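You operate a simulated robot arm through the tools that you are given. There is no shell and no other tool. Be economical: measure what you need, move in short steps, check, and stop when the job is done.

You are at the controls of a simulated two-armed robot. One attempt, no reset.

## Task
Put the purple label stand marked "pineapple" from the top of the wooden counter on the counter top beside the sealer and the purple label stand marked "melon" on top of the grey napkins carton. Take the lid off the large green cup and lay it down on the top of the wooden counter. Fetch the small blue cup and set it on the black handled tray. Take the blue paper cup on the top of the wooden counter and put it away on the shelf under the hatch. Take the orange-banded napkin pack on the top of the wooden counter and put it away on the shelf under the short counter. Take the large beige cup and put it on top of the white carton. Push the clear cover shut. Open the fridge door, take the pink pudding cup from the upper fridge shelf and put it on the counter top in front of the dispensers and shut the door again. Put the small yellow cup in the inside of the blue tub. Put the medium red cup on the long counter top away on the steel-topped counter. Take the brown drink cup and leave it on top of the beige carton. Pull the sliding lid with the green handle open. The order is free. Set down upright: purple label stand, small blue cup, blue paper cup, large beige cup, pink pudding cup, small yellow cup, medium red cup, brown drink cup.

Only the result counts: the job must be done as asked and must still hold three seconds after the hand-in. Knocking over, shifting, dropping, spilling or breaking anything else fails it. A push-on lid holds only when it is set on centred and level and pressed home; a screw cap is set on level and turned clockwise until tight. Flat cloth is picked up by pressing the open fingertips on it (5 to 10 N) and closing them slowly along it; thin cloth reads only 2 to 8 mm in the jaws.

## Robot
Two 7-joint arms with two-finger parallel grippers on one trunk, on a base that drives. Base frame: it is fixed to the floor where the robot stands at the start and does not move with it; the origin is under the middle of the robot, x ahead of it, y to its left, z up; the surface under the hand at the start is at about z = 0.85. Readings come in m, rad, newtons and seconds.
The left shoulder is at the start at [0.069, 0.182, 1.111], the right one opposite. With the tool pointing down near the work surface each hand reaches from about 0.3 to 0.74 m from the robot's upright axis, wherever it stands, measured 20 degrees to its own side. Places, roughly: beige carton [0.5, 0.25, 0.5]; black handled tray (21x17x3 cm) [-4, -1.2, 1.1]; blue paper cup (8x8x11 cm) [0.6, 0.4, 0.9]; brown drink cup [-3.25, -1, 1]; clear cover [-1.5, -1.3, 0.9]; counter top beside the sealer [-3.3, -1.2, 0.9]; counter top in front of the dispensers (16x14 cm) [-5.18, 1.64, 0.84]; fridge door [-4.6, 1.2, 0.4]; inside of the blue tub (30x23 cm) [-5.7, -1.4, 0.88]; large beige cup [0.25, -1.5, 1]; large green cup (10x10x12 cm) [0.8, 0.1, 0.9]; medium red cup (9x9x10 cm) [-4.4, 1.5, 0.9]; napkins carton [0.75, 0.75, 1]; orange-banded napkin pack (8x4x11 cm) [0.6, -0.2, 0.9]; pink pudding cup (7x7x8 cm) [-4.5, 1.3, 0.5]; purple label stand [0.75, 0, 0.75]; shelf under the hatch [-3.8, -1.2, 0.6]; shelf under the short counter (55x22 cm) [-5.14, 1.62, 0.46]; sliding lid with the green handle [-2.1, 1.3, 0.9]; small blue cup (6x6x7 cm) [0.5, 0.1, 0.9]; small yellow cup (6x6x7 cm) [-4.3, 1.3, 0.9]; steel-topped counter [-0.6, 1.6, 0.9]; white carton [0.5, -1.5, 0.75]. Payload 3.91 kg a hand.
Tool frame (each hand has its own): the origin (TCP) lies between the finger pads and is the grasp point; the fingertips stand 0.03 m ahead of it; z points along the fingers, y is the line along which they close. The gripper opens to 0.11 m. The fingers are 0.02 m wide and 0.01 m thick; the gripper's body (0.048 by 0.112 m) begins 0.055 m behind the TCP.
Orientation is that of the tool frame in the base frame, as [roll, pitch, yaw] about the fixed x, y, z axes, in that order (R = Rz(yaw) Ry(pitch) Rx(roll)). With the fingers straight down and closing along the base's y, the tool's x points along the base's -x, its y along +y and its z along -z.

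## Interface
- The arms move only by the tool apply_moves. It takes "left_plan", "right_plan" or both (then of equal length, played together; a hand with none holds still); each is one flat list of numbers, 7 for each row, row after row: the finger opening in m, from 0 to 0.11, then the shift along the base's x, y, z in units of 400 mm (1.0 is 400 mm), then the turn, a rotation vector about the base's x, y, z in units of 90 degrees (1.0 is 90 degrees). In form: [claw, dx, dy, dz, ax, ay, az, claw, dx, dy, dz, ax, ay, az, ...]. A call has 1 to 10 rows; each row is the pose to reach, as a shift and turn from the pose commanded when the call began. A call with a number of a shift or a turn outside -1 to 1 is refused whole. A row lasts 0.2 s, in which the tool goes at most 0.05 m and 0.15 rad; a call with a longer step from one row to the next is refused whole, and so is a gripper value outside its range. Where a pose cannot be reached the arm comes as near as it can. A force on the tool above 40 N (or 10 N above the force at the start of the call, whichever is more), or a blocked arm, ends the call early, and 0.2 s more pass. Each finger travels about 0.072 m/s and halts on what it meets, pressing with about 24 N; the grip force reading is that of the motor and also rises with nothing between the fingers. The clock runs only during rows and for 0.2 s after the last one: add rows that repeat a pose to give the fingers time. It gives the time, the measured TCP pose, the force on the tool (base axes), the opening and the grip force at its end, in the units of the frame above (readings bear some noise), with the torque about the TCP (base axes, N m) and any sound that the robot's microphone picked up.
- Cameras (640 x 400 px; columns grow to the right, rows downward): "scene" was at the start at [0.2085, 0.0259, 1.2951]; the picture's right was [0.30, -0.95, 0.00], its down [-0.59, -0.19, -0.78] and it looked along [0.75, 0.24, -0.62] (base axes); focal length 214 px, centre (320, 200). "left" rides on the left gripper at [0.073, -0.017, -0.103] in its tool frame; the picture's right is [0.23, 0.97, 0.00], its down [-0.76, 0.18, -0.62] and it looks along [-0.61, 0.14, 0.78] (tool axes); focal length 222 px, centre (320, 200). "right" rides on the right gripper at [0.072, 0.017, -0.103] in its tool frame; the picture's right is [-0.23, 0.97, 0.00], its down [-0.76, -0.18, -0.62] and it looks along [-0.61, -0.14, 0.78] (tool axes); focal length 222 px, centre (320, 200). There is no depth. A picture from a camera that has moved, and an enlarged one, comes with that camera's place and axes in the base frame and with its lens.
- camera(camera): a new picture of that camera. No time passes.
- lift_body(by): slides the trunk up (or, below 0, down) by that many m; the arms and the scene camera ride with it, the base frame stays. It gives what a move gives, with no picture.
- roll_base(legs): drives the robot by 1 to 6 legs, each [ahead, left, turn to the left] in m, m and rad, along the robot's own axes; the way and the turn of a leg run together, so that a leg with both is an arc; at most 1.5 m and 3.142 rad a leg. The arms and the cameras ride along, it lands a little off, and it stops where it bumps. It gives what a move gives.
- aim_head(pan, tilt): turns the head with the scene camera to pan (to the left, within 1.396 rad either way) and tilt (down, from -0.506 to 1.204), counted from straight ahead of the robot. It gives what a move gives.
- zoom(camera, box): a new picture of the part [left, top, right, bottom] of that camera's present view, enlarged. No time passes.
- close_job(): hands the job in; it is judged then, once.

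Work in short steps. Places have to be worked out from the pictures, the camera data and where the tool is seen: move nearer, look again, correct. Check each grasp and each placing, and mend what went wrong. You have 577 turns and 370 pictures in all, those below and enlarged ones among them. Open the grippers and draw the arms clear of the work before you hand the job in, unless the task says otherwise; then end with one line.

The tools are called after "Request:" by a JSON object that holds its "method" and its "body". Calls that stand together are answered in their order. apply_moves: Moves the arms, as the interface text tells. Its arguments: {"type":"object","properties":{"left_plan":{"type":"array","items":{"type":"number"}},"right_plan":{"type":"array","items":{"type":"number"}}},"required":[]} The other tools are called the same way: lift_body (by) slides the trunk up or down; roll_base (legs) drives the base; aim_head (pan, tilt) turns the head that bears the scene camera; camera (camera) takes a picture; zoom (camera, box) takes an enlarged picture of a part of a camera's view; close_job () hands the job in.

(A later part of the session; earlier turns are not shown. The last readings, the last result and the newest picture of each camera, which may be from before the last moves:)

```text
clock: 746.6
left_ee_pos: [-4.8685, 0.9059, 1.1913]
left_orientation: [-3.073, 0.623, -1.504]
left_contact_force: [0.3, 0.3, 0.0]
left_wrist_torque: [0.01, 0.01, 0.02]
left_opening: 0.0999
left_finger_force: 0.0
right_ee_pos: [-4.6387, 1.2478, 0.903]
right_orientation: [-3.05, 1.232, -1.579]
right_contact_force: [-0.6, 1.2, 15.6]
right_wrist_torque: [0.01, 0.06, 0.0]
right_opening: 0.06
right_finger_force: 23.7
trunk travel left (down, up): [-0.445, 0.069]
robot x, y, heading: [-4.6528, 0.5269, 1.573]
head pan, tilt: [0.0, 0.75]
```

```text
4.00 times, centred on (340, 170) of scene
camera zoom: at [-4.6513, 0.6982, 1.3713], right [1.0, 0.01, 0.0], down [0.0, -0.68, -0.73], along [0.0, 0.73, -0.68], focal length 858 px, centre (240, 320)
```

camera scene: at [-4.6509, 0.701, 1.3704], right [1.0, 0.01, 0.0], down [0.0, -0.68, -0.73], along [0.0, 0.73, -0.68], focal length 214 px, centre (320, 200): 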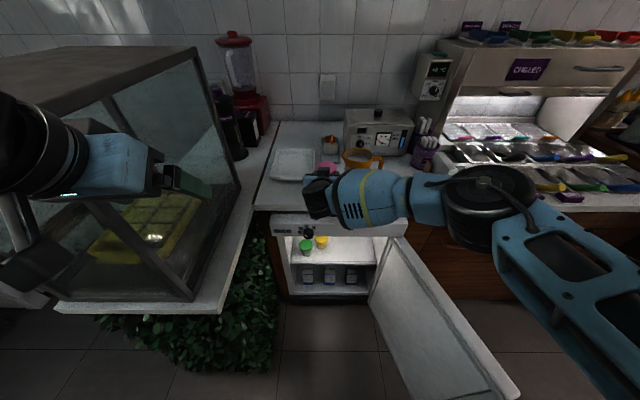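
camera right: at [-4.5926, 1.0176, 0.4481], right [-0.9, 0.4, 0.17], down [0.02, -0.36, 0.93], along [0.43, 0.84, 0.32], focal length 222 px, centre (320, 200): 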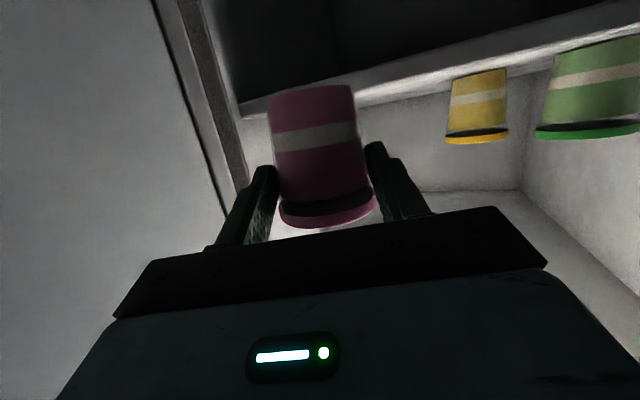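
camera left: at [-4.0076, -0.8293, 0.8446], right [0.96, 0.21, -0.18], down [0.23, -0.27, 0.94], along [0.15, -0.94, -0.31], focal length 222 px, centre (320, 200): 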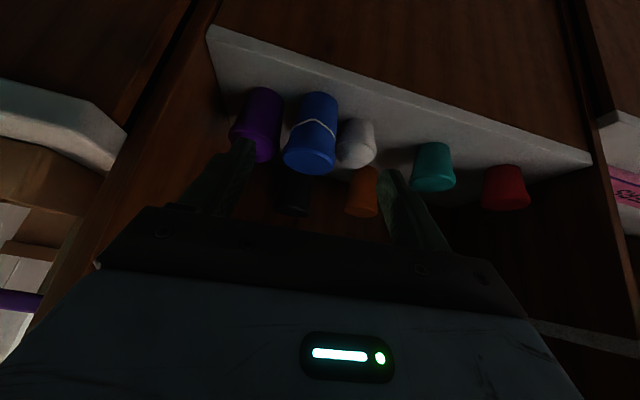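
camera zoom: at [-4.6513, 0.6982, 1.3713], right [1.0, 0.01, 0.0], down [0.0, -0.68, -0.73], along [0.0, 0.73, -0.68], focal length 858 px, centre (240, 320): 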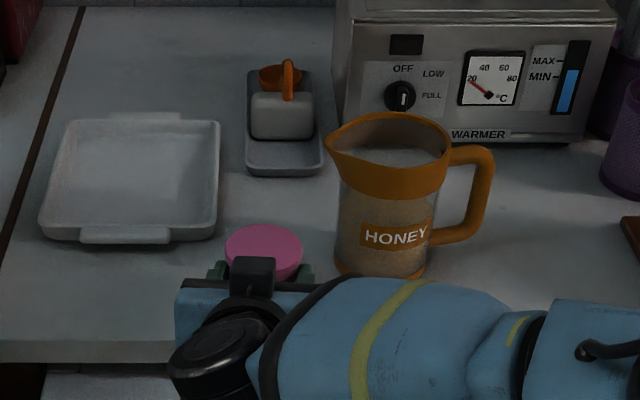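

Contact. I open and withdraw straight back.

Request:
{"method": "apply_moves", "body": {"right_plan": [0.055, 0, 0, 0.008, 0, 0, 0, 0.07, 0, 0, 0.01, 0, 0, 0, 0.082, 0, 0, 0.01, 0, 0, 0, 0.082, 0, 0, 0.01, 0, 0, 0, 0.082, 0, -0.05, 0.015, 0, 0, 0, 0.082, 0, -0.13, 0.04, 0, 0, 0, 0.082, 0.02, -0.22, 0.08, 0, 0, 0, 0.082, 0.04, -0.32, 0.12, 0, 0, 0]}}

Request:
{"method": "roll_base", "body": {"legs": [[-0.15, 0, 0], [0, -0.24, 0]]}}

Request:
{"method": "camera", "body": {"camera": "scene"}}

```text
clock: 748.4
left_ee_pos: [-4.8683, 0.9075, 1.1911]
left_orientation: [-3.074, 0.622, -1.504]
left_contact_force: [-0.3, -0.3, 0.2]
left_wrist_torque: [0.02, 0.02, 0.03]
left_opening: 0.1002
left_finger_force: 0.0
right_ee_pos: [-4.6216, 1.1162, 0.9441]
right_orientation: [-3.052, 1.223, -1.585]
right_contact_force: [0.7, 0.3, 0.3]
right_wrist_torque: [-0.01, -0.01, 0.0]
right_opening: 0.0818
right_finger_force: 0.1
trunk travel left (down, up): [-0.445, 0.069]
robot x, y, heading: [-4.6543, 0.529, 1.575]
head pan, tilt: [0.0, 0.75]
```

```text
clock: 752.1
left_ee_pos: [-4.6249, 0.7591, 1.1887]
left_orientation: [-3.073, 0.623, -1.505]
left_contact_force: [-0.4, -0.2, 0.0]
left_wrist_torque: [0.01, 0.01, 0.0]
left_opening: 0.1002
left_finger_force: 0.0
right_ee_pos: [-4.3776, 0.9675, 0.9439]
right_orientation: [-3.051, 1.223, -1.583]
right_contact_force: [0.4, -0.8, 0.3]
right_wrist_torque: [-0.04, 0.02, -0.02]
right_opening: 0.0823
right_finger_force: 0.0
trunk travel left (down, up): [-0.445, 0.069]
robot x, y, heading: [-4.412, 0.3825, 1.571]
head pan, tilt: [0.0, 0.75]
```

```text
66 pictures are left
camera scene: at [-4.4072, 0.5515, 1.3706], right [1.0, 0.0, 0.0], down [0.0, -0.68, -0.73], along [0.0, 0.73, -0.68], focal length 214 px, centre (320, 200)
```

scene: 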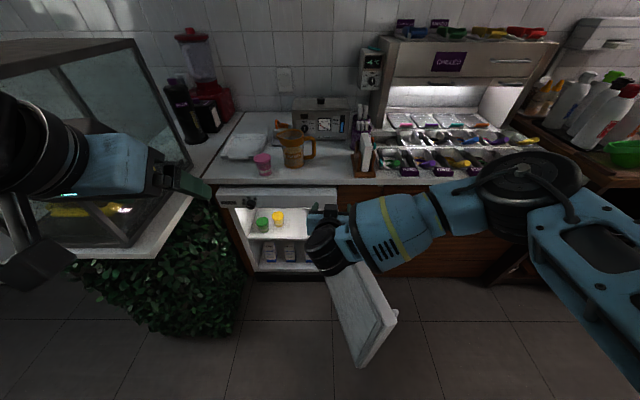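

Pink stands at ≈(-4.637,1.26). I raise the right hand, drive forward 0.25 m and bring the left hand (tilt 0.6) above the pink cup.

Request:
{"method": "apply_moves", "body": {"right_plan": [0.08, 0.03, -0.03, 0.1, 0, 0, 0, 0.08, 0.06, -0.06, 0.2, 0, 0, 0, 0.08, 0.1, -0.08, 0.3, 0, 0, 0, 0.08, 0.14, -0.1, 0.4, 0, 0, 0, 0.08, 0.14, -0.1, 0.5, 0, 0, 0]}}

Request:
{"method": "roll_base", "body": {"legs": [[0.25, 0, 0]]}}

Request:
{"method": "apply_moves", "body": {"left_plan": [0.09, -0.03, 0.1, -0.03, 0, 0, 0, 0.09, -0.03, 0.2, -0.06, 0, 0, 0, 0.09, -0.03, 0.3, -0.12, 0, 0, 0, 0.09, -0.03, 0.4, -0.18, 0, 0, 0, 0.09, -0.03, 0.5, -0.24, 0, 0, 0, 0.09, -0.03, 0.55, -0.34, 0, 0, 0]}}

Request:
{"method": "camera", "body": {"camera": "left"}}

```text
clock: 753.3
left_ee_pos: [-4.6255, 0.7591, 1.1906]
left_orientation: [-3.073, 0.62, -1.505]
left_contact_force: [0.8, -0.1, 0.0]
left_wrist_torque: [-0.02, 0.03, 0.01]
left_opening: 0.0999
left_finger_force: 0.0
right_ee_pos: [-4.3232, 0.9276, 1.1459]
right_orientation: [-3.048, 1.222, -1.579]
right_contact_force: [0.3, 1.1, 0.4]
right_wrist_torque: [0.0, 0.0, 0.03]
right_opening: 0.0798
right_finger_force: 0.1
trunk travel left (down, up): [-0.445, 0.069]
robot x, y, heading: [-4.4115, 0.3782, 1.572]
head pan, tilt: [0.0, 0.75]
```

```text
clock: 755.1
left_ee_pos: [-4.6285, 1.0055, 1.191]
left_orientation: [-3.074, 0.621, -1.499]
left_contact_force: [0.3, 0.3, 0.2]
left_wrist_torque: [0.0, -0.02, 0.02]
left_opening: 0.1
left_finger_force: 0.0
right_ee_pos: [-4.3271, 1.1766, 1.1466]
right_orientation: [-3.051, 1.223, -1.577]
right_contact_force: [0.5, 0.3, -0.8]
right_wrist_torque: [0.03, 0.01, 0.02]
right_opening: 0.0802
right_finger_force: 0.1
trunk travel left (down, up): [-0.445, 0.069]
robot x, y, heading: [-4.4103, 0.6291, 1.582]
head pan, tilt: [0.0, 0.75]
```

```text
clock: 756.5
left_ee_pos: [-4.6429, 1.2291, 1.0504]
left_orientation: [-3.075, 0.621, -1.5]
left_contact_force: [-0.2, -0.4, -0.3]
left_wrist_torque: [-0.01, -0.03, 0.03]
left_opening: 0.0902
left_finger_force: 0.0
right_ee_pos: [-4.3289, 1.1766, 1.1456]
right_orientation: [-3.051, 1.222, -1.576]
right_contact_force: [0.0, 0.0, 0.5]
right_wrist_torque: [0.0, -0.02, 0.01]
right_opening: 0.0798
right_finger_force: 0.1
trunk travel left (down, up): [-0.445, 0.069]
robot x, y, heading: [-4.4143, 0.628, 1.583]
head pan, tilt: [0.0, 0.75]
```

```text
65 pictures are left
camera left: at [-4.6244, 1.1112, 1.0935], right [-0.96, -0.21, -0.19], down [-0.24, 0.25, 0.94], along [-0.15, 0.94, -0.29], focal length 222 px, centre (320, 200)
```

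left: 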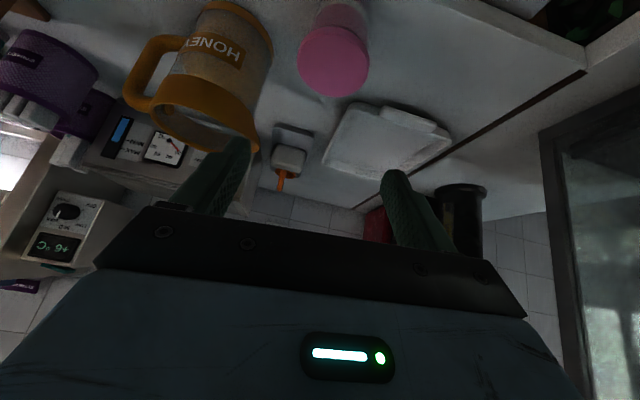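

Pink centre ≈(-4.636,1.264). I descend and close on it.

Request:
{"method": "apply_moves", "body": {"left_plan": [0.085, 0.008, 0.04, -0.08, 0, 0, 0, 0.085, 0.015, 0.08, -0.17, 0, 0, 0, 0.085, 0.015, 0.083, -0.28, 0, 0, 0, 0.085, 0.015, 0.083, -0.385, 0, 0, 0, 0.075, 0.015, 0.083, -0.39, 0, 0, 0, 0.06, 0.015, 0.083, -0.39, 0, 0, 0, 0.045, 0.015, 0.083, -0.39, 0, 0, 0, 0.04, 0.015, 0.083, -0.39, 0, 0, 0]}}

Request:
{"method": "apply_moves", "body": {"left_plan": [0.04, 0, 0, 0.08, 0, 0, 0, 0.04, 0, 0, 0.18, 0, 0, 0, 0.04, 0, -0.05, 0.28, 0, 0, 0, 0.04, 0, -0.13, 0.36, 0, 0, 0, 0.04, 0, -0.23, 0.4, 0, 0, 0, 0.04, 0, -0.33, 0.42, 0, 0, 0, 0.04, 0, -0.43, 0.44, 0, 0, 0]}}

Request:
{"method": "camera", "body": {"camera": "left"}}

```text
clock: 758.4
left_ee_pos: [-4.6348, 1.2588, 0.8967]
left_orientation: [-3.073, 0.62, -1.498]
left_contact_force: [-0.2, 0.0, 0.9]
left_wrist_torque: [0.0, -0.02, 0.0]
left_opening: 0.0608
left_finger_force: 24.0
right_ee_pos: [-4.3284, 1.1766, 1.1453]
right_orientation: [-3.051, 1.224, -1.578]
right_contact_force: [-0.4, 0.2, 0.8]
right_wrist_torque: [0.01, 0.01, 0.02]
right_opening: 0.0799
right_finger_force: 0.0
trunk travel left (down, up): [-0.445, 0.069]
robot x, y, heading: [-4.4119, 0.6331, 1.582]
head pan, tilt: [0.0, 0.75]
```

```text
clock: 760.0
left_ee_pos: [-4.636, 1.0888, 1.0762]
left_orientation: [-3.073, 0.626, -1.5]
left_contact_force: [-0.8, -0.5, -1.4]
left_wrist_torque: [-0.02, 0.04, -0.01]
left_opening: 0.0609
left_finger_force: 23.6
right_ee_pos: [-4.3278, 1.1753, 1.1468]
right_orientation: [-3.051, 1.224, -1.579]
right_contact_force: [0.4, -0.4, 0.6]
right_wrist_torque: [0.03, 0.02, 0.0]
right_opening: 0.0798
right_finger_force: 0.0
trunk travel left (down, up): [-0.445, 0.069]
robot x, y, heading: [-4.4092, 0.6292, 1.585]
head pan, tilt: [0.0, 0.75]
```

```text
64 pictures are left
camera left: at [-4.6178, 0.9705, 1.117], right [-0.96, -0.21, -0.19], down [-0.24, 0.25, 0.94], along [-0.16, 0.95, -0.29], focal length 222 px, centre (320, 200)
```

left: 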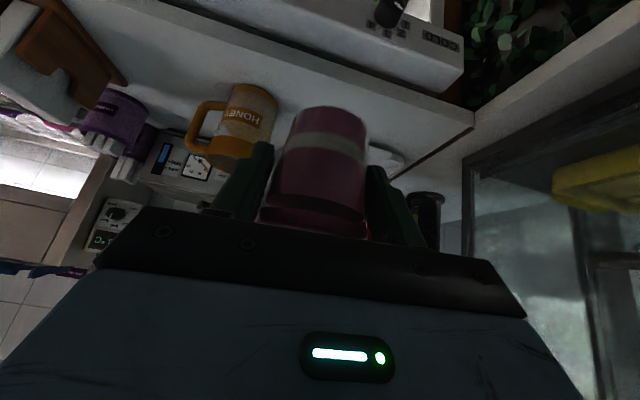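

Pudding is in the left hand. I un-tilt and tuck the right hand, then drive to the alcove.

Request:
{"method": "roll_base", "body": {"legs": [[-0.6, 0, 0]]}}

Request:
{"method": "apply_moves", "body": {"right_plan": [0.08, 0, -0.05, 0.02, -0.09, 0, 0, 0.07, 0, -0.1, 0.04, -0.18, 0, 0, 0.06, 0.02, -0.15, 0.05, -0.27, 0, 0, 0.05, 0.05, -0.2, 0.06, -0.36, 0, 0, 0.05, 0.08, -0.25, 0.07, -0.45, 0, 0, 0.05, 0.12, -0.3, 0.08, -0.54, 0, 0, 0.05, 0.16, -0.36, 0.08, -0.63, 0, 0, 0.05, 0.2, -0.42, 0.08, -0.72, 0, 0, 0.05, 0.23, -0.48, 0.08, -0.778, 0, 0]}}

Request:
{"method": "roll_base", "body": {"legs": [[0, 1.48, 0], [0, 0, -1.48], [0.0, 0.5, 0], [0, 0.8, 0]]}}

Request:
{"method": "aim_head", "body": {"pan": 0.2, "tilt": 0.75}}

Request:
{"method": "camera", "body": {"camera": "scene"}}

```text
clock: 763.4
left_ee_pos: [-4.6275, 0.484, 1.0751]
left_orientation: [-3.074, 0.622, -1.515]
left_contact_force: [-0.1, -0.2, -1.7]
left_wrist_torque: [-0.02, 0.0, 0.01]
left_opening: 0.0604
left_finger_force: 23.7
right_ee_pos: [-4.3184, 0.5655, 1.1458]
right_orientation: [-3.05, 1.224, -1.592]
right_contact_force: [0.7, 0.4, -0.8]
right_wrist_torque: [0.01, -0.01, 0.03]
right_opening: 0.0802
right_finger_force: 0.1
trunk travel left (down, up): [-0.445, 0.069]
robot x, y, heading: [-4.4093, 0.019, 1.564]
head pan, tilt: [0.0, 0.75]
```

```text
clock: 765.4
left_ee_pos: [-4.6268, 0.4835, 1.0751]
left_orientation: [-3.074, 0.621, -1.518]
left_contact_force: [0.3, -0.6, -1.9]
left_wrist_torque: [0.0, -0.04, 0.01]
left_opening: 0.0607
left_finger_force: 23.8
right_ee_pos: [-4.2241, 0.3726, 1.1799]
right_orientation: [-3.032, -0.002, -1.579]
right_contact_force: [-0.3, -0.3, 0.0]
right_wrist_torque: [-0.03, 0.01, -0.02]
right_opening: 0.05
right_finger_force: 0.0
trunk travel left (down, up): [-0.445, 0.069]
robot x, y, heading: [-4.4067, 0.0177, 1.566]
head pan, tilt: [0.0, 0.75]
```

```text
clock: 793.2
left_ee_pos: [-5.4663, 1.5767, 1.0742]
left_orientation: [-3.073, 0.62, -3.005]
left_contact_force: [-0.8, 0.6, -2.5]
left_wrist_torque: [0.01, 0.03, -0.01]
left_opening: 0.0592
left_finger_force: 24.4
right_ee_pos: [-5.5458, 1.1683, 1.178]
right_orientation: [-3.029, 0.0, -3.071]
right_contact_force: [-0.9, 0.1, -0.5]
right_wrist_torque: [-0.02, -0.03, 0.02]
right_opening: 0.0502
right_finger_force: 0.0
trunk travel left (down, up): [-0.445, 0.069]
robot x, y, heading: [-5.9135, 1.3217, 0.073]
head pan, tilt: [0.0, 0.75]
```

```text
clock: 793.9
left_ee_pos: [-5.4664, 1.5769, 1.0743]
left_orientation: [-3.074, 0.622, -3.005]
left_contact_force: [-0.6, -0.8, -1.0]
left_wrist_torque: [0.0, 0.01, 0.0]
left_opening: 0.0592
left_finger_force: 23.8
right_ee_pos: [-5.545, 1.1671, 1.1784]
right_orientation: [-3.033, 0.001, -3.07]
right_contact_force: [0.1, 0.2, -0.6]
right_wrist_torque: [0.01, 0.02, -0.02]
right_opening: 0.0503
right_finger_force: 0.1
trunk travel left (down, up): [-0.445, 0.069]
robot x, y, heading: [-5.9152, 1.3227, 0.075]
head pan, tilt: [0.201, 0.75]
```

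```text
63 pictures are left
camera scene: at [-5.7426, 1.3517, 1.3705], right [0.27, -0.96, 0.0], down [-0.66, -0.18, -0.73], along [0.7, 0.2, -0.68], focal length 214 px, centre (320, 200)
```

scene: 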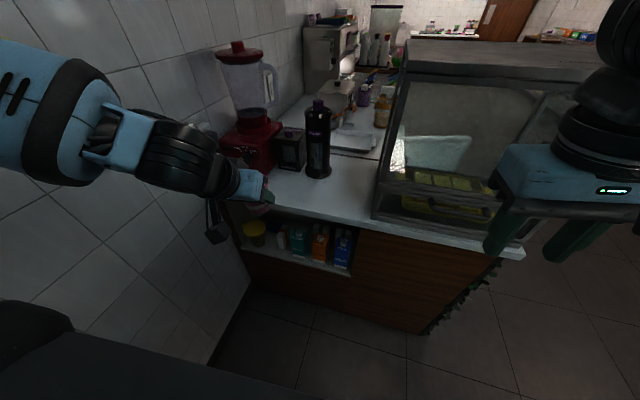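

The spot in front of the dispensers is at about pixel (287,190), free. I drive 0.14 m ahead and bring the cup over it.

Request:
{"method": "roll_base", "body": {"legs": [[0.14, 0, 0]]}}

Request:
{"method": "apply_moves", "body": {"left_plan": [0.04, 0.09, 0.03, 0, 0, 0, 0, 0.04, 0.18, 0.06, -0.05, 0, 0, 0, 0.04, 0.27, 0.1, -0.1, 0, 0, 0, 0.04, 0.35, 0.13, -0.17, 0, 0, 0, 0.04, 0.36, 0.13, -0.27, 0, 0, 0]}}

Request:
{"method": "camera", "body": {"camera": "scene"}}

Request:
{"method": "camera", "body": {"camera": "left"}}

```text
clock: 795.3
left_ee_pos: [-5.3253, 1.585, 1.0752]
left_orientation: [-3.073, 0.622, -3.008]
left_contact_force: [0.7, -0.2, -1.5]
left_wrist_torque: [-0.03, 0.0, -0.02]
left_opening: 0.0591
left_finger_force: 24.2
right_ee_pos: [-5.4044, 1.1775, 1.18]
right_orientation: [-3.032, 0.002, -3.072]
right_contact_force: [-0.8, -0.3, 0.4]
right_wrist_torque: [-0.01, 0.01, 0.0]
right_opening: 0.05
right_finger_force: 0.0
trunk travel left (down, up): [-0.445, 0.069]
robot x, y, heading: [-5.7727, 1.3322, 0.071]
head pan, tilt: [0.201, 0.75]
```

```text
clock: 796.5
left_ee_pos: [-5.1817, 1.6356, 0.9653]
left_orientation: [-3.072, 0.622, -3.009]
left_contact_force: [-0.1, 0.5, -0.5]
left_wrist_torque: [0.01, 0.02, 0.02]
left_opening: 0.0592
left_finger_force: 24.3
right_ee_pos: [-5.4048, 1.1778, 1.1788]
right_orientation: [-3.029, -0.001, -3.073]
right_contact_force: [0.4, -0.3, 0.5]
right_wrist_torque: [0.07, 0.04, 0.01]
right_opening: 0.05
right_finger_force: 0.1
trunk travel left (down, up): [-0.445, 0.069]
robot x, y, heading: [-5.7715, 1.3292, 0.072]
head pan, tilt: [0.201, 0.75]
```

```text
62 pictures are left
camera scene: at [-5.6014, 1.362, 1.3704], right [0.27, -0.96, 0.0], down [-0.66, -0.18, -0.73], along [0.7, 0.2, -0.68], focal length 214 px, centre (320, 200)
```

scene: 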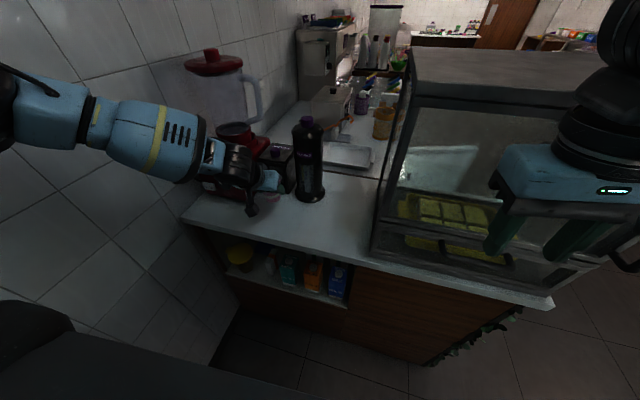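

```text
61 pictures are left
camera left: at [-5.2997, 1.6107, 1.0078], right [-0.27, 0.94, -0.19], down [0.23, 0.25, 0.94], along [0.93, 0.21, -0.29], focal length 222 px, centre (320, 200)
```

left: 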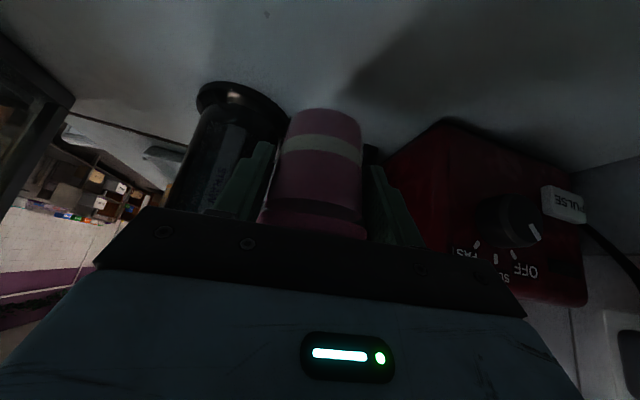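

Right at the target and clear of the bottle. I lower to contact and release.

Request:
{"method": "apply_moves", "body": {"left_plan": [0.04, 0, 0, -0.08, 0, 0, 0, 0.04, 0, 0, -0.14, 0, 0, 0, 0.04, 0, 0, -0.165, 0, 0, 0, 0.04, 0, 0, -0.18, 0, 0, 0, 0.04, 0, 0, -0.195, 0, 0, 0, 0.04, 0, 0, -0.21, 0, 0, 0]}}

Request:
{"method": "apply_moves", "body": {"left_plan": [0.05, 0, 0, 0.005, 0, 0, 0, 0.065, 0, 0, 0.008, 0, 0, 0, 0.08, 0, 0, 0.008, 0, 0, 0, 0.08, 0, 0, 0.008, 0, 0, 0, 0.08, -0.03, 0, 0.05, 0, 0, 0, 0.08, -0.08, 0, 0.13, 0, 0, 0, 0.08, -0.14, 0, 0.22, 0, 0, 0, 0.08, -0.22, 0, 0.3, 0, 0, 0, 0.08, -0.32, 0, 0.33, 0, 0, 0]}}

Request:
{"method": "camera", "body": {"camera": "scene"}}

```text
clock: 797.9
left_ee_pos: [-5.1813, 1.6365, 0.8841]
left_orientation: [-3.072, 0.624, -3.008]
left_contact_force: [-1.5, -1.1, 14.9]
left_wrist_torque: [0.2, -0.26, 0.06]
left_opening: 0.0571
left_finger_force: 23.7
right_ee_pos: [-5.4075, 1.1767, 1.1795]
right_orientation: [-3.031, 0.002, -3.072]
right_contact_force: [0.4, 0.0, -0.7]
right_wrist_torque: [0.0, -0.01, 0.0]
right_opening: 0.0502
right_finger_force: 0.0
trunk travel left (down, up): [-0.445, 0.069]
robot x, y, heading: [-5.7712, 1.3342, 0.075]
head pan, tilt: [0.201, 0.75]
```

```text
clock: 799.9
left_ee_pos: [-5.312, 1.6367, 1.0177]
left_orientation: [-3.074, 0.621, -3.008]
left_contact_force: [0.4, -0.5, 0.8]
left_wrist_torque: [-0.02, -0.04, 0.01]
left_opening: 0.08
left_finger_force: 0.1
right_ee_pos: [-5.4071, 1.1779, 1.1787]
right_orientation: [-3.03, 0.002, -3.072]
right_contact_force: [0.2, 0.0, -0.1]
right_wrist_torque: [-0.04, 0.01, -0.01]
right_opening: 0.0499
right_finger_force: 0.0
trunk travel left (down, up): [-0.445, 0.069]
robot x, y, heading: [-5.7748, 1.3353, 0.076]
head pan, tilt: [0.201, 0.75]
```

```text
60 pictures are left
camera scene: at [-5.6032, 1.3617, 1.3707], right [0.27, -0.96, 0.0], down [-0.66, -0.18, -0.73], along [0.7, 0.2, -0.68], focal length 214 px, centre (320, 200)
```

scene: 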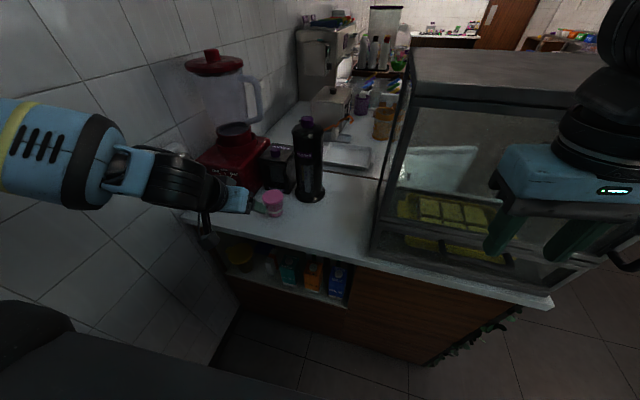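

The pudding stands in front of the dispensers. I leave the alcove and go around to the fridge door's outer side, lowering the trunk to push it shut.

Request:
{"method": "roll_base", "body": {"legs": [[-0.13, 0, 0], [0, -1.3, 0], [0, 0, 1.495], [0, -1.1, 0], [0, -1.05, 0]]}}

Request:
{"method": "lift_body", "body": {"by": -0.36}}

Request:
{"method": "apply_moves", "body": {"left_plan": [0.04, 0, 0.03, -0.04, 0, 0, 0, 0.0, 0, 0.06, -0.09, 0, 0, 0, 0.0, 0, 0.09, -0.14, 0, 0, 0, 0.0, 0, 0.12, -0.2, 0, 0, 0]}}

Request:
{"method": "aim_head", "body": {"pan": 0.2, "tilt": 0.5}}

Request:
{"method": "camera", "body": {"camera": "scene"}}

```text
clock: 835.3
left_ee_pos: [-3.8512, 0.4135, 1.0174]
left_orientation: [-3.072, 0.62, -1.582]
left_contact_force: [0.2, -0.2, -0.1]
left_wrist_torque: [-0.02, 0.01, -0.04]
left_opening: 0.08
left_finger_force: 0.1
right_ee_pos: [-3.4088, 0.2548, 1.1782]
right_orientation: [-3.032, 0.003, -1.645]
right_contact_force: [-0.5, -0.2, -0.1]
right_wrist_torque: [0.0, -0.03, 0.02]
right_opening: 0.05
right_finger_force: 0.1
trunk travel left (down, up): [-0.445, 0.069]
robot x, y, heading: [-3.615, -0.088, 1.501]
head pan, tilt: [0.201, 0.75]
```

```text
clock: 838.8
left_ee_pos: [-3.8495, 0.4238, 0.6209]
left_orientation: [-3.079, 0.548, -1.582]
left_contact_force: [0.4, 0.1, -0.2]
left_wrist_torque: [0.0, 0.0, 0.0]
left_opening: 0.0801
left_finger_force: 0.1
right_ee_pos: [-3.4045, 0.2609, 0.8183]
right_orientation: [-3.044, -0.04, -1.696]
right_contact_force: [0.0, 0.8, 0.4]
right_wrist_torque: [-0.01, -0.01, -0.02]
right_opening: 0.0505
right_finger_force: 0.1
trunk travel left (down, up): [-0.085, 0.429]
robot x, y, heading: [-3.6159, -0.0854, 1.494]
head pan, tilt: [0.201, 0.75]
```

```text
clock: 839.8
left_ee_pos: [-3.8482, 0.4701, 0.5389]
left_orientation: [-3.078, 0.547, -1.582]
left_contact_force: [-0.6, -0.3, -0.3]
left_wrist_torque: [0.04, 0.01, -0.01]
left_opening: 0.0
left_finger_force: 23.8
right_ee_pos: [-3.4044, 0.2621, 0.8156]
right_orientation: [-3.045, -0.041, -1.696]
right_contact_force: [0.3, -0.1, 0.2]
right_wrist_torque: [0.02, 0.0, 0.07]
right_opening: 0.0499
right_finger_force: 0.2
trunk travel left (down, up): [-0.085, 0.429]
robot x, y, heading: [-3.6178, -0.0889, 1.502]
head pan, tilt: [0.201, 0.75]
```

```text
clock: 840.5
left_ee_pos: [-3.8467, 0.4687, 0.54]
left_orientation: [-3.079, 0.548, -1.583]
left_contact_force: [0.6, -0.6, -0.2]
left_wrist_torque: [0.01, 0.0, 0.0]
left_opening: 0.0
left_finger_force: 24.5
right_ee_pos: [-3.4064, 0.2636, 0.8248]
right_orientation: [-3.062, -0.023, -1.701]
right_contact_force: [-0.2, 0.0, 0.3]
right_wrist_torque: [-0.01, -0.02, -0.01]
right_opening: 0.0501
right_finger_force: 0.1
trunk travel left (down, up): [-0.085, 0.429]
robot x, y, heading: [-3.6129, -0.089, 1.504]
head pan, tilt: [0.201, 0.499]
```

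```text
59 pictures are left
camera scene: at [-3.6038, 0.2262, 0.9881], right [1.0, 0.07, 0.0], down [0.04, -0.52, -0.85], along [-0.06, 0.85, -0.52], focal length 214 px, centre (320, 200)
```

scene: 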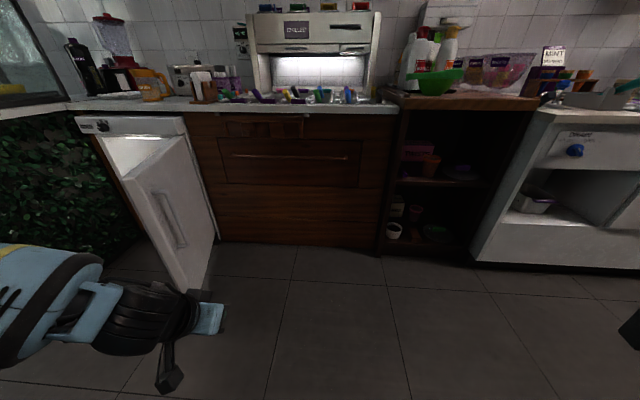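

The door stands at ~100°. I drive the closed left fist along its outer face in stages to swing it shut.

Request:
{"method": "roll_base", "body": {"legs": [[0.36, 0, 0.066], [0, 0.4, 0], [0.1, 0.2, 0]]}}

Request:
{"method": "camera", "body": {"camera": "scene"}}

```text
clock: 845.3
left_ee_pos: [-4.1447, 0.8063, 0.5388]
left_orientation: [-3.071, 0.54, -1.513]
left_contact_force: [0.1, -1.7, 0.5]
left_wrist_torque: [0.06, 0.02, 0.05]
left_opening: 0.0
left_finger_force: 24.0
right_ee_pos: [-3.6923, 0.6343, 0.8224]
right_orientation: [-3.053, -0.022, -1.615]
right_contact_force: [0.0, -0.5, -0.1]
right_wrist_torque: [0.0, 0.03, 0.0]
right_opening: 0.0505
right_finger_force: 0.0
trunk travel left (down, up): [-0.085, 0.429]
robot x, y, heading: [-3.8774, 0.2673, 1.572]
head pan, tilt: [0.201, 0.499]
stopped in leg 2: the robot was blocked; the commanded pose is now the measured one
```

```text
58 pictures are left
camera scene: at [-3.8921, 0.5846, 0.9925], right [0.98, 0.2, 0.0], down [0.1, -0.47, -0.88], along [-0.18, 0.86, -0.48], focal length 214 px, centre (320, 200)
```

scene: 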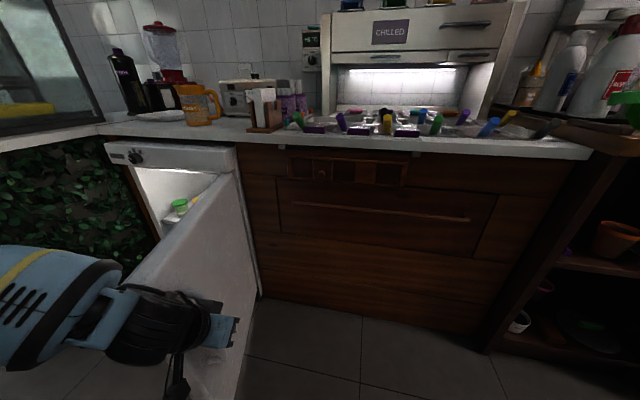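

The base stops on contact; I push with the arm itself slowly instead.

Request:
{"method": "apply_moves", "body": {"left_plan": [0.0, -0.04, 0, 0, 0, 0, 0, 0.0, -0.08, 0, 0, 0, 0, 0, 0.0, -0.12, 0, 0, 0, 0, 0, 0.0, -0.16, 0, 0, 0, 0, 0, 0.0, -0.2, 0, 0, 0, 0, 0, 0.0, -0.24, 0, 0, 0, 0, 0, 0.0, -0.28, 0, 0, 0, 0, 0]}}

Request:
{"method": "camera", "body": {"camera": "scene"}}

```text
clock: 845.8
left_ee_pos: [-4.1624, 0.7974, 0.5384]
left_orientation: [-3.064, 0.526, -1.515]
left_contact_force: [3.7, -11.7, 2.6]
left_wrist_torque: [0.63, 0.23, 0.4]
left_opening: 0.0002
left_finger_force: 24.2
right_ee_pos: [-3.6923, 0.6331, 0.8225]
right_orientation: [-3.052, -0.02, -1.616]
right_contact_force: [-0.8, 0.2, -0.2]
right_wrist_torque: [-0.05, -0.01, -0.06]
right_opening: 0.0503
right_finger_force: 0.0
trunk travel left (down, up): [-0.085, 0.429]
robot x, y, heading: [-3.8734, 0.2706, 1.576]
head pan, tilt: [0.201, 0.499]
stopped in row 2 (left hand): the force on the tool passed its limit at 48 N (the readings are from after the stop); the commanded pose is now the measured one
```

```text
57 pictures are left
camera scene: at [-3.8919, 0.5835, 0.9926], right [0.98, 0.2, 0.0], down [0.1, -0.47, -0.88], along [-0.18, 0.86, -0.48], focal length 214 px, centre (320, 200)
```

scene: 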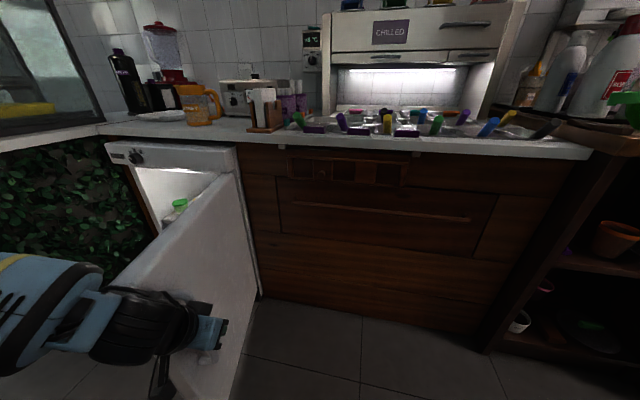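

The forearm jams at the door's edge. I'll instead face the door from its outer side (heading west) and push with the right hand.

Request:
{"method": "apply_moves", "body": {"left_plan": [0.0, 0.08, -0.02, 0.02, 0, 0, 0, 0.0, 0.16, -0.06, 0.05, 0, 0, 0, 0.0, 0.2, -0.12, 0.1, 0, 0, 0]}}

Request:
{"method": "roll_base", "body": {"legs": [[-0.1, -0.35, 0], [0, 0, 1.57], [-0.03, -0.42, 0]]}}

Request:
{"method": "apply_moves", "body": {"right_plan": [0.03, 0, 0, -0.1, 0, 0, 0, 0.0, 0, 0, -0.2, 0, 0, 0, 0.0, -0.05, 0, -0.3, 0, 0, 0, 0.0, -0.1, 0, -0.4, 0, 0, 0, 0.0, -0.15, 0, -0.5, 0, 0, 0, 0.0, -0.2, 0, -0.58, 0, 0, 0]}}

Request:
{"method": "aim_head", "body": {"pan": -0.3, "tilt": 0.5}}

Request:
{"method": "camera", "body": {"camera": "scene"}}

```text
clock: 846.6
left_ee_pos: [-4.0842, 0.7517, 0.5756]
left_orientation: [-3.064, 0.528, -1.516]
left_contact_force: [-0.6, -0.1, 0.0]
left_wrist_torque: [-0.02, -0.01, -0.01]
left_opening: 0.0
left_finger_force: 24.2
right_ee_pos: [-3.6914, 0.634, 0.8219]
right_orientation: [-3.052, -0.019, -1.617]
right_contact_force: [-0.5, -0.4, -0.8]
right_wrist_torque: [0.01, 0.01, 0.02]
right_opening: 0.0499
right_finger_force: 0.1
trunk travel left (down, up): [-0.085, 0.429]
robot x, y, heading: [-3.8721, 0.2703, 1.569]
head pan, tilt: [0.201, 0.499]
```

```text
clock: 858.1
left_ee_pos: [-3.986, 0.3541, 0.5769]
left_orientation: [-3.065, 0.525, 0.114]
left_contact_force: [0.2, -0.3, -0.6]
left_wrist_torque: [0.0, 0.0, -0.01]
left_opening: 0.0001
left_finger_force: 24.3
right_ee_pos: [-3.8917, 0.7524, 0.8232]
right_orientation: [-3.052, -0.02, 0.011]
right_contact_force: [-0.1, 0.0, -0.2]
right_wrist_torque: [0.01, -0.01, 0.01]
right_opening: 0.0501
right_finger_force: 0.0
trunk travel left (down, up): [-0.085, 0.429]
robot x, y, heading: [-3.5217, 0.5914, -3.081]
head pan, tilt: [0.201, 0.499]
```

```text
clock: 858.8
left_ee_pos: [-3.9861, 0.3538, 0.5765]
left_orientation: [-3.065, 0.527, 0.112]
left_contact_force: [0.0, -0.5, 0.6]
left_wrist_torque: [-0.02, 0.01, -0.03]
left_opening: 0.0
left_finger_force: 24.0
right_ee_pos: [-3.9008, 0.7503, 0.7396]
right_orientation: [-3.072, -0.022, 0.0]
right_contact_force: [-1.3, -0.5, 0.3]
right_wrist_torque: [-0.03, -0.21, -0.03]
right_opening: 0.0004
right_finger_force: 24.1
trunk travel left (down, up): [-0.085, 0.429]
robot x, y, heading: [-3.5161, 0.593, -3.081]
head pan, tilt: [0.201, 0.499]
stopped in row 3 (right hand): the force on the tool passed its limit at 150 N (the readings are from after the stop); the commanded pose is now the measured one
```

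```text
clock: 859.7
left_ee_pos: [-3.9856, 0.3544, 0.5753]
left_orientation: [-3.063, 0.527, 0.115]
left_contact_force: [-0.4, 0.3, 0.0]
left_wrist_torque: [0.01, -0.01, 0.06]
left_opening: 0.0001
left_finger_force: 24.1
right_ee_pos: [-3.9006, 0.7501, 0.7386]
right_orientation: [-3.071, -0.022, 0.001]
right_contact_force: [-4.1, 0.2, 2.5]
right_wrist_torque: [-0.09, -0.54, 0.0]
right_opening: 0.0001
right_finger_force: 24.1
trunk travel left (down, up): [-0.085, 0.429]
robot x, y, heading: [-3.5186, 0.5904, -3.083]
head pan, tilt: [-0.3, 0.499]
```

```text
56 pictures are left
camera scene: at [-3.8275, 0.5986, 0.9925], right [0.24, 0.97, 0.0], down [0.47, -0.11, -0.88], along [-0.85, 0.21, -0.48], focal length 214 px, centre (320, 200)
```

scene: 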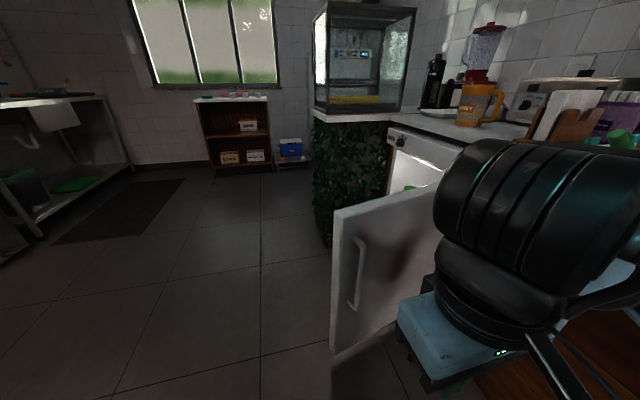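

The right arm is too close to the torso; I extend it forward first, then lower it.

Request:
{"method": "apply_moves", "body": {"right_plan": [0.0, -0.08, 0.01, 0.02, 0, 0, 0, 0.0, -0.18, 0.02, 0.02, 0, 0, 0, 0.0, -0.27, 0.03, 0.0, 0, 0, 0, 0.0, -0.3, 0.04, -0.08, 0, 0, 0, 0.0, -0.32, 0.04, -0.18, 0, 0, 0, 0.0, -0.33, 0.04, -0.28, 0, 0, 0, 0.0, -0.34, 0.04, -0.38, 0, 0, 0, 0.0, -0.35, 0.04, -0.45, 0, 0, 0]}}

Request:
{"method": "camera", "body": {"camera": "scene"}}

```text
clock: 861.5
left_ee_pos: [-3.987, 0.3538, 0.5756]
left_orientation: [-3.065, 0.527, 0.114]
left_contact_force: [0.0, -0.6, -0.1]
left_wrist_torque: [-0.03, 0.01, 0.0]
left_opening: 0.0
left_finger_force: 23.7
right_ee_pos: [-4.0398, 0.7642, 0.5615]
right_orientation: [-3.072, -0.023, 0.002]
right_contact_force: [0.8, 0.0, -0.6]
right_wrist_torque: [-0.01, 0.01, -0.02]
right_opening: 0.0
right_finger_force: 24.2
trunk travel left (down, up): [-0.085, 0.429]
robot x, y, heading: [-3.5186, 0.5888, -3.084]
head pan, tilt: [-0.3, 0.499]
```

```text
55 pictures are left
camera scene: at [-3.8275, 0.5987, 0.9925], right [0.24, 0.97, 0.0], down [0.47, -0.11, -0.88], along [-0.85, 0.21, -0.48], focal length 214 px, centre (320, 200)
```

scene: 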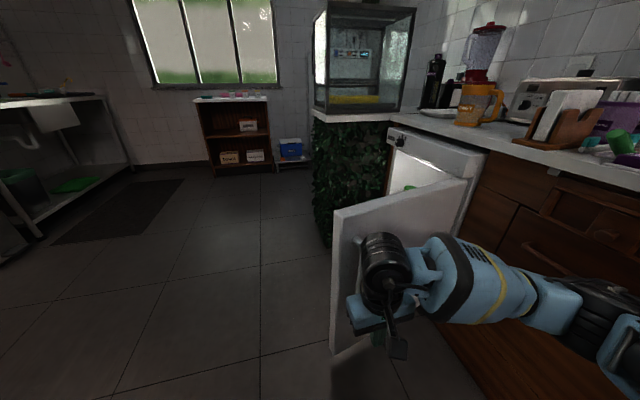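

The fist is in front of the door's outer face. I push west slowly.

Request:
{"method": "apply_moves", "body": {"right_plan": [0.0, -0.07, 0, 0, 0, 0, 0, 0.0, -0.14, 0, 0, 0, 0, 0, 0.0, -0.2, 0, 0, 0, 0, 0, 0.0, -0.23, 0.0, 0, 0, 0, 0, 0.0, -0.26, 0, 0, 0, 0, 0, 0.0, -0.29, 0.0, 0, 0, 0, 0, 0.0, -0.32, 0.0, 0, 0, 0, 0, 0.0, -0.35, 0.0, 0, 0, 0, 0, 0.0, -0.38, 0.0, 0, 0, 0, 0, 0.0, -0.41, 0.0, 0, 0, 0, 0]}}

Request:
{"method": "roll_base", "body": {"legs": [[0.12, -0.02, 0]]}}

Request:
{"method": "camera", "body": {"camera": "scene"}}

```text
clock: 863.7
left_ee_pos: [-3.9848, 0.3534, 0.5761]
left_orientation: [-3.064, 0.527, 0.114]
left_contact_force: [0.1, 0.0, -0.6]
left_wrist_torque: [0.03, -0.04, -0.03]
left_opening: 0.0
left_finger_force: 23.5
right_ee_pos: [-4.205, 0.7633, 0.5587]
right_orientation: [-3.072, -0.022, 0.008]
right_contact_force: [2.4, -9.7, 0.9]
right_wrist_torque: [0.8, 0.16, 0.26]
right_opening: 0.0001
right_finger_force: 24.4
trunk travel left (down, up): [-0.085, 0.429]
robot x, y, heading: [-3.5153, 0.5932, -3.081]
head pan, tilt: [-0.3, 0.499]
```

```text
clock: 864.6
left_ee_pos: [-4.0122, 0.3568, 0.5754]
left_orientation: [-3.066, 0.528, 0.114]
left_contact_force: [-0.5, -0.9, 0.0]
left_wrist_torque: [0.0, -0.01, -0.02]
left_opening: 0.0
left_finger_force: 24.0
right_ee_pos: [-4.2291, 0.758, 0.5583]
right_orientation: [-3.082, -0.026, 0.026]
right_contact_force: [1.3, -0.5, 0.6]
right_wrist_torque: [-0.02, 0.02, 0.01]
right_opening: 0.0
right_finger_force: 24.3
trunk travel left (down, up): [-0.085, 0.429]
robot x, y, heading: [-3.5448, 0.5912, -3.078]
head pan, tilt: [-0.3, 0.499]
stopped in leg 1: the force on the tool passed its limit at 48 N (the readings are from after the stop); the commanded pose is now the measured one
```

```text
54 pictures are left
camera scene: at [-3.8547, 0.6008, 0.9925], right [0.23, 0.97, 0.0], down [0.47, -0.11, -0.88], along [-0.85, 0.21, -0.48], focal length 214 px, centre (320, 200)
```

scene: 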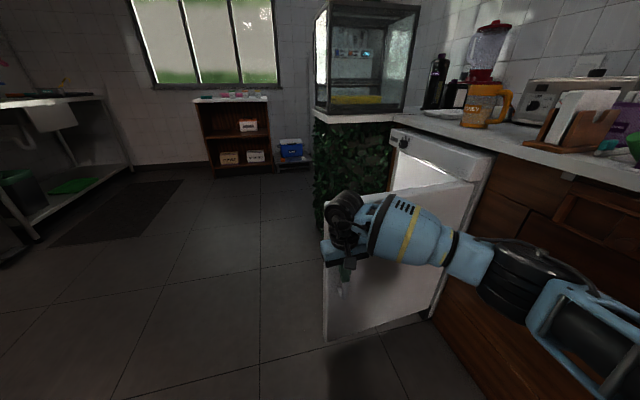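

It is closing. I retract the arm, drive the base 0.22 m closer, and push on with slow arm strokes.

Request:
{"method": "apply_moves", "body": {"right_plan": [0.0, 0.1, 0, 0, 0, 0, 0, 0.0, 0.2, 0, 0, 0, 0, 0, 0.0, 0.3, 0, 0, 0, 0, 0, 0.0, 0.4, 0, 0, 0, 0, 0, 0.0, 0.5, 0, 0, 0, 0, 0]}}

Request:
{"method": "roll_base", "body": {"legs": [[0.22, -0.02, -0.06]]}}

Request:
{"method": "apply_moves", "body": {"right_plan": [0.0, -0.04, 0.01, 0, 0, 0, 0, 0.0, -0.08, 0.02, 0, 0, 0, 0, 0.0, -0.11, 0.03, 0, 0, 0, 0, 0.0, -0.14, 0.04, 0, 0, 0, 0, 0.0, -0.17, 0.05, 0, 0, 0, 0, 0.0, -0.2, 0.06, 0, 0, 0, 0, 0.0, -0.23, 0.07, 0, 0, 0, 0, 0.0, -0.26, 0.08, 0, 0, 0, 0, 0.0, -0.29, 0.09, 0, 0, 0, 0, 0.0, -0.32, 0.1, 0, 0, 0, 0]}}

Request:
{"method": "apply_moves", "body": {"right_plan": [0.0, -0.03, 0.01, 0, 0, 0, 0, 0.0, -0.06, 0.02, 0, 0, 0, 0, 0.0, -0.09, 0.03, 0, 0, 0, 0, 0.0, -0.12, 0.04, 0, 0, 0, 0, 0.0, -0.15, 0.06, 0, 0, 0, 0, 0.0, -0.18, 0.08, 0, 0, 0, 0, 0.0, -0.21, 0.1, 0, 0, 0, 0, 0.0, -0.24, 0.12, 0, 0, 0, 0, 0.0, -0.27, 0.14, 0, 0, 0, 0, 0.0, -0.3, 0.16, 0, 0, 0, 0]}}

Request:
{"method": "camera", "body": {"camera": "scene"}}

```text
clock: 865.8
left_ee_pos: [-4.0122, 0.3571, 0.5763]
left_orientation: [-3.064, 0.527, 0.113]
left_contact_force: [0.0, -0.8, 0.3]
left_wrist_torque: [0.0, -0.02, 0.02]
left_opening: 0.0
left_finger_force: 23.9
right_ee_pos: [-4.026, 0.7579, 0.5597]
right_orientation: [-3.084, -0.024, 0.026]
right_contact_force: [-1.5, 0.2, 0.2]
right_wrist_torque: [0.0, 0.04, 0.03]
right_opening: 0.0
right_finger_force: 23.7
trunk travel left (down, up): [-0.085, 0.429]
robot x, y, heading: [-3.548, 0.5919, -3.079]
head pan, tilt: [-0.3, 0.499]
```

```text
clock: 867.5
left_ee_pos: [-4.2473, 0.3964, 0.5757]
left_orientation: [-3.066, 0.527, 0.058]
left_contact_force: [-0.2, -0.4, 0.8]
left_wrist_torque: [0.03, 0.02, 0.01]
left_opening: 0.0002
left_finger_force: 24.4
right_ee_pos: [-4.2383, 0.7961, 0.5584]
right_orientation: [-3.084, -0.024, -0.031]
right_contact_force: [-0.7, 0.0, -0.5]
right_wrist_torque: [0.01, 0.01, 0.01]
right_opening: 0.0001
right_finger_force: 23.9
trunk travel left (down, up): [-0.085, 0.429]
robot x, y, heading: [-3.7673, 0.6055, -3.132]
head pan, tilt: [-0.3, 0.499]
```

```text
clock: 869.7
left_ee_pos: [-4.2475, 0.3959, 0.5768]
left_orientation: [-3.065, 0.526, 0.059]
left_contact_force: [-1.2, -0.4, -0.1]
left_wrist_torque: [0.0, -0.01, -0.01]
left_opening: 0.0
left_finger_force: 23.9
right_ee_pos: [-4.3657, 0.8368, 0.5571]
right_orientation: [-3.085, -0.025, -0.031]
right_contact_force: [0.7, 0.7, -0.1]
right_wrist_torque: [-0.01, 0.03, -0.01]
right_opening: 0.0
right_finger_force: 24.3
trunk travel left (down, up): [-0.085, 0.429]
robot x, y, heading: [-3.7684, 0.607, -3.129]
head pan, tilt: [-0.3, 0.499]
```

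```text
clock: 871.9
left_ee_pos: [-4.2456, 0.3949, 0.5762]
left_orientation: [-3.064, 0.528, 0.057]
left_contact_force: [-0.6, 0.9, -0.1]
left_wrist_torque: [0.02, 0.03, -0.01]
left_opening: 0.0
left_finger_force: 24.1
right_ee_pos: [-4.4867, 0.8992, 0.5609]
right_orientation: [-3.084, -0.026, -0.033]
right_contact_force: [0.3, -0.3, 0.0]
right_wrist_torque: [0.0, 0.01, -0.02]
right_opening: 0.0
right_finger_force: 23.7
trunk travel left (down, up): [-0.085, 0.429]
robot x, y, heading: [-3.7682, 0.6071, -3.141]
head pan, tilt: [-0.3, 0.499]
```

```text
53 pictures are left
camera scene: at [-4.0753, 0.6304, 0.9925], right [0.29, 0.96, 0.0], down [0.46, -0.14, -0.88], along [-0.84, 0.25, -0.48], focal length 214 px, centre (320, 200)
```

scene: 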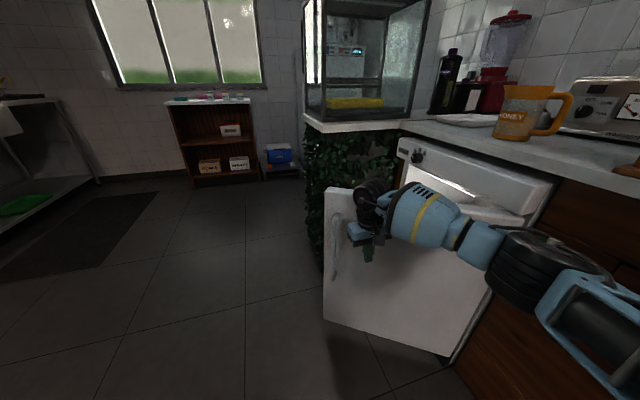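

About 45° left. I retract, drive 0.25 m closer, and push toward the fridge (north-west).

Request:
{"method": "apply_moves", "body": {"right_plan": [0.0, 0.08, -0.06, 0, 0, 0, 0, 0.0, 0.18, -0.12, 0, 0, 0, 0, 0.0, 0.28, -0.17, 0, 0, 0, 0, 0.0, 0.38, -0.2, 0, 0, 0, 0]}}

Request:
{"method": "roll_base", "body": {"legs": [[0.27, 0, 0]]}}

Request:
{"method": "apply_moves", "body": {"right_plan": [0.0, -0.03, 0.05, 0, 0, 0, 0, 0.0, -0.06, 0.1, 0, 0, 0, 0, 0.0, -0.09, 0.15, 0, 0, 0, 0, 0.0, -0.11, 0.18, 0, 0, 0, 0, 0.0, -0.13, 0.21, 0, 0, 0, 0, 0.0, -0.15, 0.24, 0, 0, 0, 0, 0.0, -0.17, 0.27, 0, 0, 0, 0, 0.0, -0.18, 0.3, 0, 0, 0, 0, 0.0, -0.19, 0.33, 0, 0, 0, 0, 0.0, -0.2, 0.36, 0, 0, 0, 0]}}

Request:
{"method": "apply_moves", "body": {"right_plan": [0.0, -0.01, 0.03, 0, 0, 0, 0, 0.0, -0.02, 0.06, 0, 0, 0, 0, 0.0, -0.03, 0.09, 0, 0, 0, 0, 0.0, -0.04, 0.12, 0, 0, 0, 0, 0.0, -0.05, 0.15, 0, 0, 0, 0, 0.0, -0.06, 0.18, 0, 0, 0, 0, 0.0, -0.07, 0.21, 0, 0, 0, 0, 0.0, -0.08, 0.24, 0, 0, 0, 0, 0.0, -0.08, 0.27, 0, 0, 0, 0, 0.0, -0.08, 0.3, 0, 0, 0, 0]}}

Request:
{"method": "camera", "body": {"camera": "scene"}}

```text
clock: 872.9
left_ee_pos: [-4.2473, 0.3954, 0.5754]
left_orientation: [-3.064, 0.527, 0.058]
left_contact_force: [-1.0, 0.5, -0.2]
left_wrist_torque: [0.01, 0.04, -0.03]
left_opening: 0.0
left_finger_force: 24.0
right_ee_pos: [-4.3315, 0.8189, 0.5603]
right_orientation: [-3.084, -0.023, -0.033]
right_contact_force: [0.4, -0.3, 0.7]
right_wrist_torque: [-0.02, 0.0, 0.0]
right_opening: 0.0002
right_finger_force: 23.9
trunk travel left (down, up): [-0.085, 0.429]
robot x, y, heading: [-3.7655, 0.6056, -3.138]
head pan, tilt: [-0.3, 0.499]
```

```text
clock: 874.8
left_ee_pos: [-4.5179, 0.3945, 0.576]
left_orientation: [-3.065, 0.529, 0.055]
left_contact_force: [-0.6, -0.2, -0.9]
left_wrist_torque: [-0.02, -0.01, 0.05]
left_opening: 0.0
left_finger_force: 24.0
right_ee_pos: [-4.6031, 0.8185, 0.5614]
right_orientation: [-3.083, -0.025, -0.034]
right_contact_force: [0.4, -0.1, 1.1]
right_wrist_torque: [0.0, 0.0, -0.01]
right_opening: 0.0
right_finger_force: 24.1
trunk travel left (down, up): [-0.085, 0.429]
robot x, y, heading: [-4.0357, 0.6051, -3.142]
head pan, tilt: [-0.3, 0.499]
```

```text
clock: 877.0
left_ee_pos: [-4.5161, 0.3933, 0.575]
left_orientation: [-3.064, 0.527, 0.057]
left_contact_force: [0.6, 0.1, 0.4]
left_wrist_torque: [-0.01, 0.03, 0.02]
left_opening: 0.0001
left_finger_force: 23.9
right_ee_pos: [-4.682, 0.9634, 0.5589]
right_orientation: [-3.082, -0.025, -0.036]
right_contact_force: [1.2, 0.1, 0.0]
right_wrist_torque: [-0.01, 0.06, 0.01]
right_opening: 0.0
right_finger_force: 24.0
trunk travel left (down, up): [-0.085, 0.429]
robot x, y, heading: [-4.0358, 0.6034, -3.134]
head pan, tilt: [-0.3, 0.499]
```

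```text
clock: 879.2
left_ee_pos: [-4.518, 0.3946, 0.5766]
left_orientation: [-3.065, 0.528, 0.056]
left_contact_force: [-0.6, 0.2, 0.0]
left_wrist_torque: [0.02, 0.01, -0.04]
left_opening: 0.0
left_finger_force: 23.7
right_ee_pos: [-4.7148, 1.0831, 0.5597]
right_orientation: [-3.083, -0.023, -0.034]
right_contact_force: [-0.4, 0.2, 0.6]
right_wrist_torque: [0.01, 0.0, 0.01]
right_opening: 0.0002
right_finger_force: 24.4
trunk travel left (down, up): [-0.085, 0.429]
robot x, y, heading: [-4.0359, 0.6044, -3.138]
head pan, tilt: [-0.3, 0.499]
```

```text
52 pictures are left
camera scene: at [-4.3458, 0.6291, 0.9925], right [0.29, 0.96, 0.0], down [0.46, -0.14, -0.88], along [-0.84, 0.26, -0.48], focal length 214 px, centre (320, 200)
```

scene: 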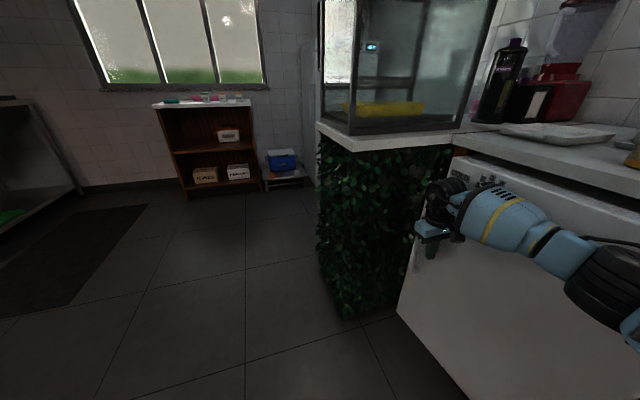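

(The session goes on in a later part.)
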